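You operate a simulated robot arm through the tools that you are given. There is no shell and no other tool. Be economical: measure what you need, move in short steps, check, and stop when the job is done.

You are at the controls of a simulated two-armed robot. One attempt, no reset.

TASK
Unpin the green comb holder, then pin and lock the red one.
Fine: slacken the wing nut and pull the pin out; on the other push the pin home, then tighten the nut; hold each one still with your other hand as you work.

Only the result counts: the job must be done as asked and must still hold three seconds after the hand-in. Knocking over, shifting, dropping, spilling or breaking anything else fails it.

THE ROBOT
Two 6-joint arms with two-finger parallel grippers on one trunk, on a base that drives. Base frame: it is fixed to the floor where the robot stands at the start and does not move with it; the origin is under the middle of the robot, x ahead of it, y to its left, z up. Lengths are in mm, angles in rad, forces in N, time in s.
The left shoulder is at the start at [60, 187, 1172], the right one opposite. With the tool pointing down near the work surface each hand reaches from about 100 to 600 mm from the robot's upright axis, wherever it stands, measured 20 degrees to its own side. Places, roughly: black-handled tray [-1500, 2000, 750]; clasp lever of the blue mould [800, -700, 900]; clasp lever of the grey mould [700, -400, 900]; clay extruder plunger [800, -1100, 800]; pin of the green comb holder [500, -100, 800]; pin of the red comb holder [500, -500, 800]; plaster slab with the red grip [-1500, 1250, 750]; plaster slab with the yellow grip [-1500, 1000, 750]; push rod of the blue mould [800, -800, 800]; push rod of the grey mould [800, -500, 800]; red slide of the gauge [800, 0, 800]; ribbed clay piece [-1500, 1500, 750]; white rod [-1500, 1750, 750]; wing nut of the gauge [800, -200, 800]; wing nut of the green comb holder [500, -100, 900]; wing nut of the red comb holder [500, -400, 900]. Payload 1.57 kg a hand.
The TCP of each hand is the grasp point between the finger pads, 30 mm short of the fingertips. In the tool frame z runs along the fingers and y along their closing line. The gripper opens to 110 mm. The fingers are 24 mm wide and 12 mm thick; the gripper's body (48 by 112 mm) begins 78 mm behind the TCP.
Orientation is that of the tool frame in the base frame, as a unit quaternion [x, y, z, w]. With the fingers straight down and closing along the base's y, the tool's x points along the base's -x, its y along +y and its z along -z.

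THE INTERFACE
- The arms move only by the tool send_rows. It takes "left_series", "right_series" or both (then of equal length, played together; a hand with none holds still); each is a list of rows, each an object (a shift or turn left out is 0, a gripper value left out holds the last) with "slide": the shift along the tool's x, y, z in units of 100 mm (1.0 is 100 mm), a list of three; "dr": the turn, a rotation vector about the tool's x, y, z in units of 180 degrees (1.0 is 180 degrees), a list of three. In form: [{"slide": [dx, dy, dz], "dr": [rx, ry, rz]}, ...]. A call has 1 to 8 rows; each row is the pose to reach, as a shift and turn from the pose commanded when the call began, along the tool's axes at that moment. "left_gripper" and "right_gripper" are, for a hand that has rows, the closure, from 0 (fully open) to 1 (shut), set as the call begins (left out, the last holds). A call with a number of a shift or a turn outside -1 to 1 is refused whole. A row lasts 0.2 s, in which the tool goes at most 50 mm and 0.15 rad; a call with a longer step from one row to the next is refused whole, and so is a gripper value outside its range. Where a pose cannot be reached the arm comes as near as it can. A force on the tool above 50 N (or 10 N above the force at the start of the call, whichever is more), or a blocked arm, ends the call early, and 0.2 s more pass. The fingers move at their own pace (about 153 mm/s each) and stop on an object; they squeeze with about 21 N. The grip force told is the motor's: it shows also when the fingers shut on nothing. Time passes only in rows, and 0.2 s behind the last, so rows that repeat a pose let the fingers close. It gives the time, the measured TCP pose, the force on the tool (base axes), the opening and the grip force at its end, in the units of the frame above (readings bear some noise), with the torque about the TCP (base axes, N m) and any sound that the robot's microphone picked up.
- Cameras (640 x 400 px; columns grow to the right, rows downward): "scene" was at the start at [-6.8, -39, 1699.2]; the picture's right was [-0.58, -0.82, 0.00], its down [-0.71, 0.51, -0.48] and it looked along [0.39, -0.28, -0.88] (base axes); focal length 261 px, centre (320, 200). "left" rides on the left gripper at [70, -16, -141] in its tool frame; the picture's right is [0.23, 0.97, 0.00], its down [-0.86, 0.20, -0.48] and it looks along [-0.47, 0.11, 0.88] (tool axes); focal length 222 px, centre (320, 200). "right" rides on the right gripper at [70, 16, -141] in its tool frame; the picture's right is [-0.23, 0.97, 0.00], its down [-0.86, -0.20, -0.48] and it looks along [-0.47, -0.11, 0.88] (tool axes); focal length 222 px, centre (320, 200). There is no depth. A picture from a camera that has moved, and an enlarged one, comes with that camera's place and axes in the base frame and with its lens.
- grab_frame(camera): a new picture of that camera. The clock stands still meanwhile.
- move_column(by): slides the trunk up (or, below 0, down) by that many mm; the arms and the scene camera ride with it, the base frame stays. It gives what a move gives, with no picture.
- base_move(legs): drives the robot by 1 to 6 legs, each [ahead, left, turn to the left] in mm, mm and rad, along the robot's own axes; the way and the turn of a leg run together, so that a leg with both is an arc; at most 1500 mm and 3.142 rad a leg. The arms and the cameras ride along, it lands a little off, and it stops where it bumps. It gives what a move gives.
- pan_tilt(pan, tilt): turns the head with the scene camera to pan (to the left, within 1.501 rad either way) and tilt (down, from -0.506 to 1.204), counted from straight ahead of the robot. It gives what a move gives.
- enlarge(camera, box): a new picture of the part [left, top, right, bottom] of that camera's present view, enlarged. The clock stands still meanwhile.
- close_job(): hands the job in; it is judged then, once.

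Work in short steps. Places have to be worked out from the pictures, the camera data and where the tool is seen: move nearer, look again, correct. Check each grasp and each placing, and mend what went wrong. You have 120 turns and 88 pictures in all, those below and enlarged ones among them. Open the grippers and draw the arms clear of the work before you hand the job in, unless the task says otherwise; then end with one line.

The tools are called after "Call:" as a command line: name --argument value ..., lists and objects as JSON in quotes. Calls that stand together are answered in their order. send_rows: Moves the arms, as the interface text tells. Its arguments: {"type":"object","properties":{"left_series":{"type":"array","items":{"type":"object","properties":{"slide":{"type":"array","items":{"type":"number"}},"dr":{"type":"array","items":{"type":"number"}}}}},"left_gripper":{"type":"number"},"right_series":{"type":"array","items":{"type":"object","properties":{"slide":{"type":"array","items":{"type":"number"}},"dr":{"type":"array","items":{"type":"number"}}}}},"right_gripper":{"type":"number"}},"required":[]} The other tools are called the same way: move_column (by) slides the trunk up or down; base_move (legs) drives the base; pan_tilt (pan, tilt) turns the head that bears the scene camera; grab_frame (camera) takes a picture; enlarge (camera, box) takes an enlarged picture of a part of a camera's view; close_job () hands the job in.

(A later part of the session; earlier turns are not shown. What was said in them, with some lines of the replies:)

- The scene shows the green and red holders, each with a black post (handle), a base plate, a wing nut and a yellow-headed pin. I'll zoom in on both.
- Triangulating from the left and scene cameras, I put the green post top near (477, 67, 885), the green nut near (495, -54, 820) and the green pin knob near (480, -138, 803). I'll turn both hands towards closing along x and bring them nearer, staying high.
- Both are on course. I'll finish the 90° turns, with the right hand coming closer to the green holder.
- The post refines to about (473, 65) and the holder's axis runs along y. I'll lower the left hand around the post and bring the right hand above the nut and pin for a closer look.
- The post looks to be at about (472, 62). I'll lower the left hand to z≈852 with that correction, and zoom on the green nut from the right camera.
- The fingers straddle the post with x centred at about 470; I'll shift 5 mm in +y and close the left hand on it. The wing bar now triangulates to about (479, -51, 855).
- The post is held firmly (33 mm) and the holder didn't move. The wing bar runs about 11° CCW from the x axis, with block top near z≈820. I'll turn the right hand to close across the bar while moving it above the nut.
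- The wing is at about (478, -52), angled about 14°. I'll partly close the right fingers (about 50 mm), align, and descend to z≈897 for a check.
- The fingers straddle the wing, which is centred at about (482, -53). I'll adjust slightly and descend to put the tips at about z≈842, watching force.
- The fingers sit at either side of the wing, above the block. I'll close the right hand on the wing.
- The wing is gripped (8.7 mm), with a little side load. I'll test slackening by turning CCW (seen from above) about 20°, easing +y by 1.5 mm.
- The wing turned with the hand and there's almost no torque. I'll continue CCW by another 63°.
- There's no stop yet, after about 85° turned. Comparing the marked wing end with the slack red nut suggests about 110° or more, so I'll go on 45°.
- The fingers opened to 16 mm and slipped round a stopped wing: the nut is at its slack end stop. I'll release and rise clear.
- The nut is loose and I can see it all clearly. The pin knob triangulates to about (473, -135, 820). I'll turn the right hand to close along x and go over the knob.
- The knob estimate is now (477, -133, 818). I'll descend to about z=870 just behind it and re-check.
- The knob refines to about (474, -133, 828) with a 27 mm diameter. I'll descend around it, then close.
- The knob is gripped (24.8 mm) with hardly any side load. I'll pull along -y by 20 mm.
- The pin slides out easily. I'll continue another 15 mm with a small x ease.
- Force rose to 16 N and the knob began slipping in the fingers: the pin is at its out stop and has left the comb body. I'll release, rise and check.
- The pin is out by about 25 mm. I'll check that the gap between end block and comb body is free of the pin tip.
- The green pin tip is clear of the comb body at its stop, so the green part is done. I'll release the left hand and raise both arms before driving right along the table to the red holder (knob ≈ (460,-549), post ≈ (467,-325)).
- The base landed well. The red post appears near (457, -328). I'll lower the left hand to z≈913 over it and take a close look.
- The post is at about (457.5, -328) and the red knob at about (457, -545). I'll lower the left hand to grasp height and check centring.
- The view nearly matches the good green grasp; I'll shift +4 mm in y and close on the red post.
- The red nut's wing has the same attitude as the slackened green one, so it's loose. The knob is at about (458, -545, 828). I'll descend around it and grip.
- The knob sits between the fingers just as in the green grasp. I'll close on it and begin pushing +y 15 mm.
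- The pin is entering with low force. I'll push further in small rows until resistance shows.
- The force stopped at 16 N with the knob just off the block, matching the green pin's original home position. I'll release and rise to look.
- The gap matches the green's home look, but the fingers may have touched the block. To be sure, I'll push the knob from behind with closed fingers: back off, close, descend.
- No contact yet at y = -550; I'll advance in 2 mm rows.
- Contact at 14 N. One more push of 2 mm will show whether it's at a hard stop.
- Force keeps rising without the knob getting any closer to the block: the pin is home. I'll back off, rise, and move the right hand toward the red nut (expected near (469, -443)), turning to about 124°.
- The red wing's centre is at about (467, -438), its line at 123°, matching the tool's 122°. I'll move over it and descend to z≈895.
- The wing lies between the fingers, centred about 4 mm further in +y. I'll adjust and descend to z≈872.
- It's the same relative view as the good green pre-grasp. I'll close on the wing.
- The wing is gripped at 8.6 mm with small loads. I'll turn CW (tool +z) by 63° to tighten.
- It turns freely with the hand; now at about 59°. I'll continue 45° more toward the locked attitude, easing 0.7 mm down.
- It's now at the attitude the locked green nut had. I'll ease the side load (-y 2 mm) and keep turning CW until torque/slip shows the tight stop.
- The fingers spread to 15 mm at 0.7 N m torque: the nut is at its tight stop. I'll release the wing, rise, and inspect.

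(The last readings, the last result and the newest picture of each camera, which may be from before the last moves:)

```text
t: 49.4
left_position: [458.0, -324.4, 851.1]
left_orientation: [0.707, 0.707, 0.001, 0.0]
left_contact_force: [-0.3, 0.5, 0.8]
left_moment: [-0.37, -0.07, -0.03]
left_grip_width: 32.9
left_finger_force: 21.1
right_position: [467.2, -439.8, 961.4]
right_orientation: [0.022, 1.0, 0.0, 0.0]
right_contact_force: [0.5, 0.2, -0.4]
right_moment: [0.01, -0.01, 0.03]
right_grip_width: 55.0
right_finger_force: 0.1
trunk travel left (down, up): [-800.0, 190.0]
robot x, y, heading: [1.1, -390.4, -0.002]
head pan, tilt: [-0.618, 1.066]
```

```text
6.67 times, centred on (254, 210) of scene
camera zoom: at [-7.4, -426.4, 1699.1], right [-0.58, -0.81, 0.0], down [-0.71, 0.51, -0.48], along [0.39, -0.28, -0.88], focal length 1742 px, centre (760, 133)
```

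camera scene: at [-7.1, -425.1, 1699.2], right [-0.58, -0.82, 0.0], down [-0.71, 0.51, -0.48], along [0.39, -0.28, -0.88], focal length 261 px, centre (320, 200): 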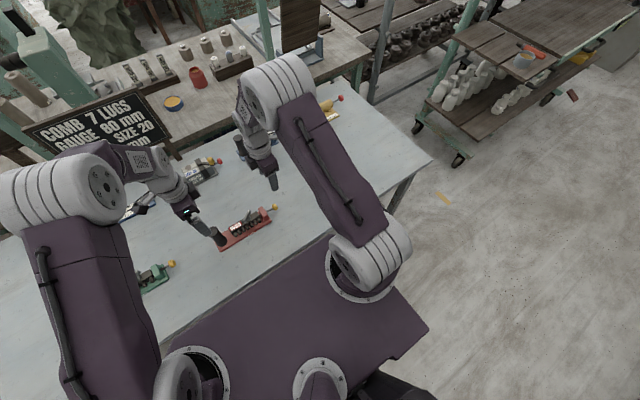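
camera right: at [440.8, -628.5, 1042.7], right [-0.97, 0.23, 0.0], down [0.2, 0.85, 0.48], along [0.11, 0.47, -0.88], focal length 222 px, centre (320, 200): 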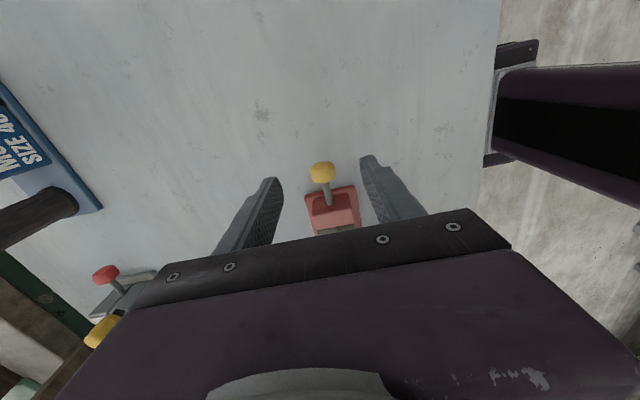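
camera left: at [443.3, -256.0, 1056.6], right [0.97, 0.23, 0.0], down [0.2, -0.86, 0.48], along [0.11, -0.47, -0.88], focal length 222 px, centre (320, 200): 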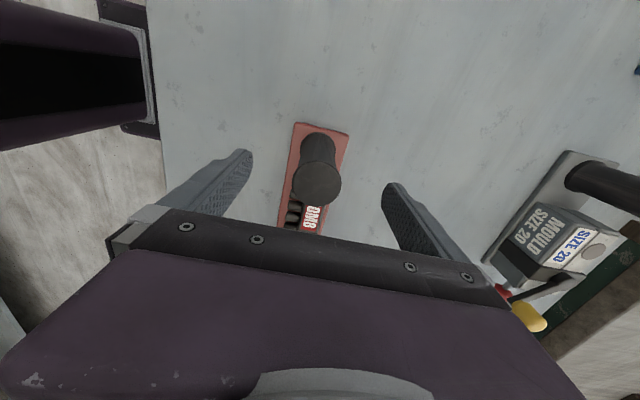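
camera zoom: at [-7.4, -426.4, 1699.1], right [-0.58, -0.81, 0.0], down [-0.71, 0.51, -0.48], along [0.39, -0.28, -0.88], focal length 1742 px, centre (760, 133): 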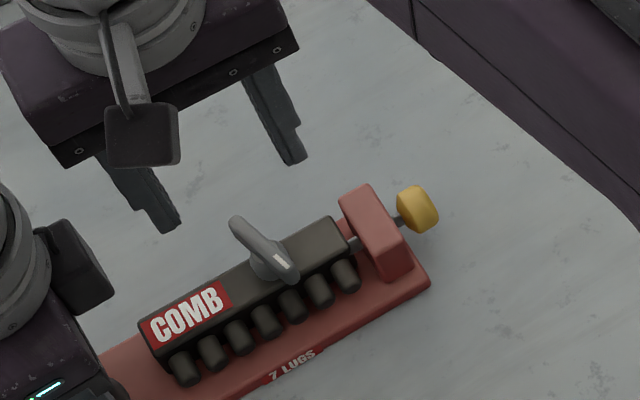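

The red pin is home and its wing sits at the locked attitude, as the green's did at first. I'll release the left hand and draw both arms clear.

Call:
send_rows --left_series '[{"slide": [0, 0, 0]}, {"slide": [0, 0, 0]}, {"slide": [0, 0, -0.35]}, {"slide": [0, 0, -0.7]}, {"slide": [0, 0, -1.0]}]' --right_series '[{"slide": [0, 0, 0]}, {"slide": [0, 0, 0]}, {"slide": [0, 0, -0.3]}, {"slide": [0, 0, -0.6]}, {"slide": [0, 0, -0.8]}]' --left_gripper 0 --right_gripper 0

Call:
send_rows --left_series '[{"slide": [0, 0, -0.4]}, {"slide": [0, 0, -0.8]}]' --right_series '[{"slide": [0.1, -0.2, -0.2]}, {"slide": [0.2, -0.4, -0.3]}]'

Call:
grab_frame --camera "scene"

Call:
enlarge --camera "scene" --box '[120, 180, 312, 300]'

```text
t: 50.6
left_position: [459.3, -324.1, 952.0]
left_orientation: [0.708, 0.706, 0.0, 0.0]
left_contact_force: [-0.9, 5.1, -3.1]
left_moment: [-0.47, -0.07, -0.02]
left_grip_width: 110.0
left_finger_force: 0.0
right_position: [465.0, -438.0, 1042.6]
right_orientation: [0.021, 1.0, 0.001, 0.0]
right_contact_force: [0.7, -5.3, 2.1]
right_moment: [0.33, 0.02, 0.04]
right_grip_width: 105.4
right_finger_force: 0.0
trunk travel left (down, up): [-800.0, 190.0]
robot x, y, heading: [-3.6, -384.5, -0.003]
head pan, tilt: [-0.618, 1.066]
```

```text
t: 51.2
left_position: [457.5, -324.2, 1032.9]
left_orientation: [0.708, 0.706, 0.0, 0.0]
left_contact_force: [0.0, 0.3, 0.2]
left_moment: [0.05, -0.04, -0.01]
left_grip_width: 109.9
left_finger_force: 0.2
right_position: [440.5, -478.2, 1072.3]
right_orientation: [0.021, 1.0, 0.0, 0.001]
right_contact_force: [0.6, 0.5, 0.2]
right_moment: [0.0, -0.02, -0.02]
right_grip_width: 110.0
right_finger_force: 0.0
trunk travel left (down, up): [-800.0, 190.0]
robot x, y, heading: [3.2, -383.1, -0.005]
head pan, tilt: [-0.618, 1.066]
```

```text
26 pictures are left
camera scene: at [-9.9, -427.5, 1699.1], right [-0.58, -0.81, 0.0], down [-0.71, 0.51, -0.48], along [0.39, -0.28, -0.88], focal length 261 px, centre (320, 200)
```

scene: 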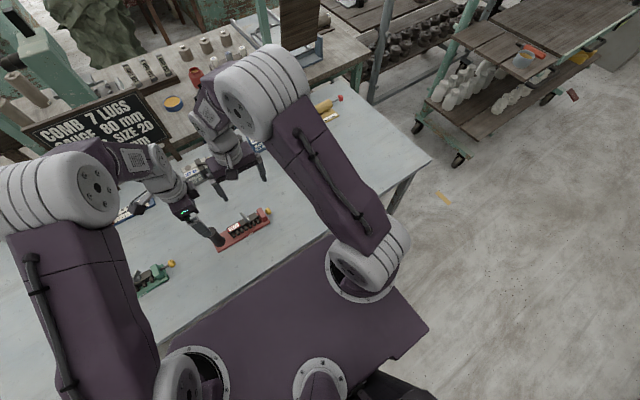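

```text
3.33 times, centred on (216, 240) of scene
camera zoom: at [-9.9, -427.5, 1699.1], right [-0.58, -0.81, 0.0], down [-0.71, 0.51, -0.48], along [0.39, -0.28, -0.88], focal length 871 px, centre (667, 67)
```

zoom: 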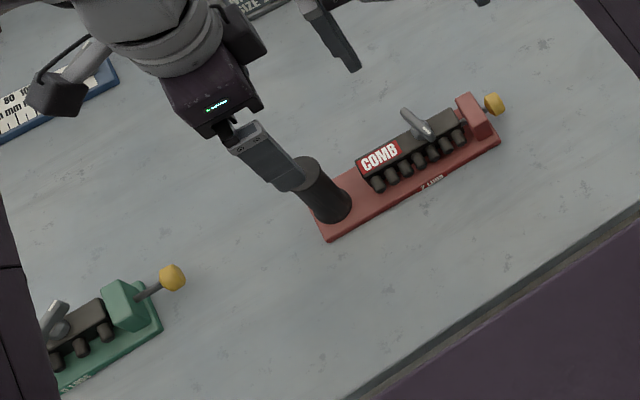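

Both arms are clear: the green pin is out and its nut slack; the red pin is home and its nut tight. I'll hand in.

Call:
close_job

```text
The job is handed in.
```

The green comb holder is unpinned: its nut is slackened and the pin pulled out to its stop. The red one is pinned and locked: its pin is pushed home and the nut turned tight to its stop. I've handed the job in.
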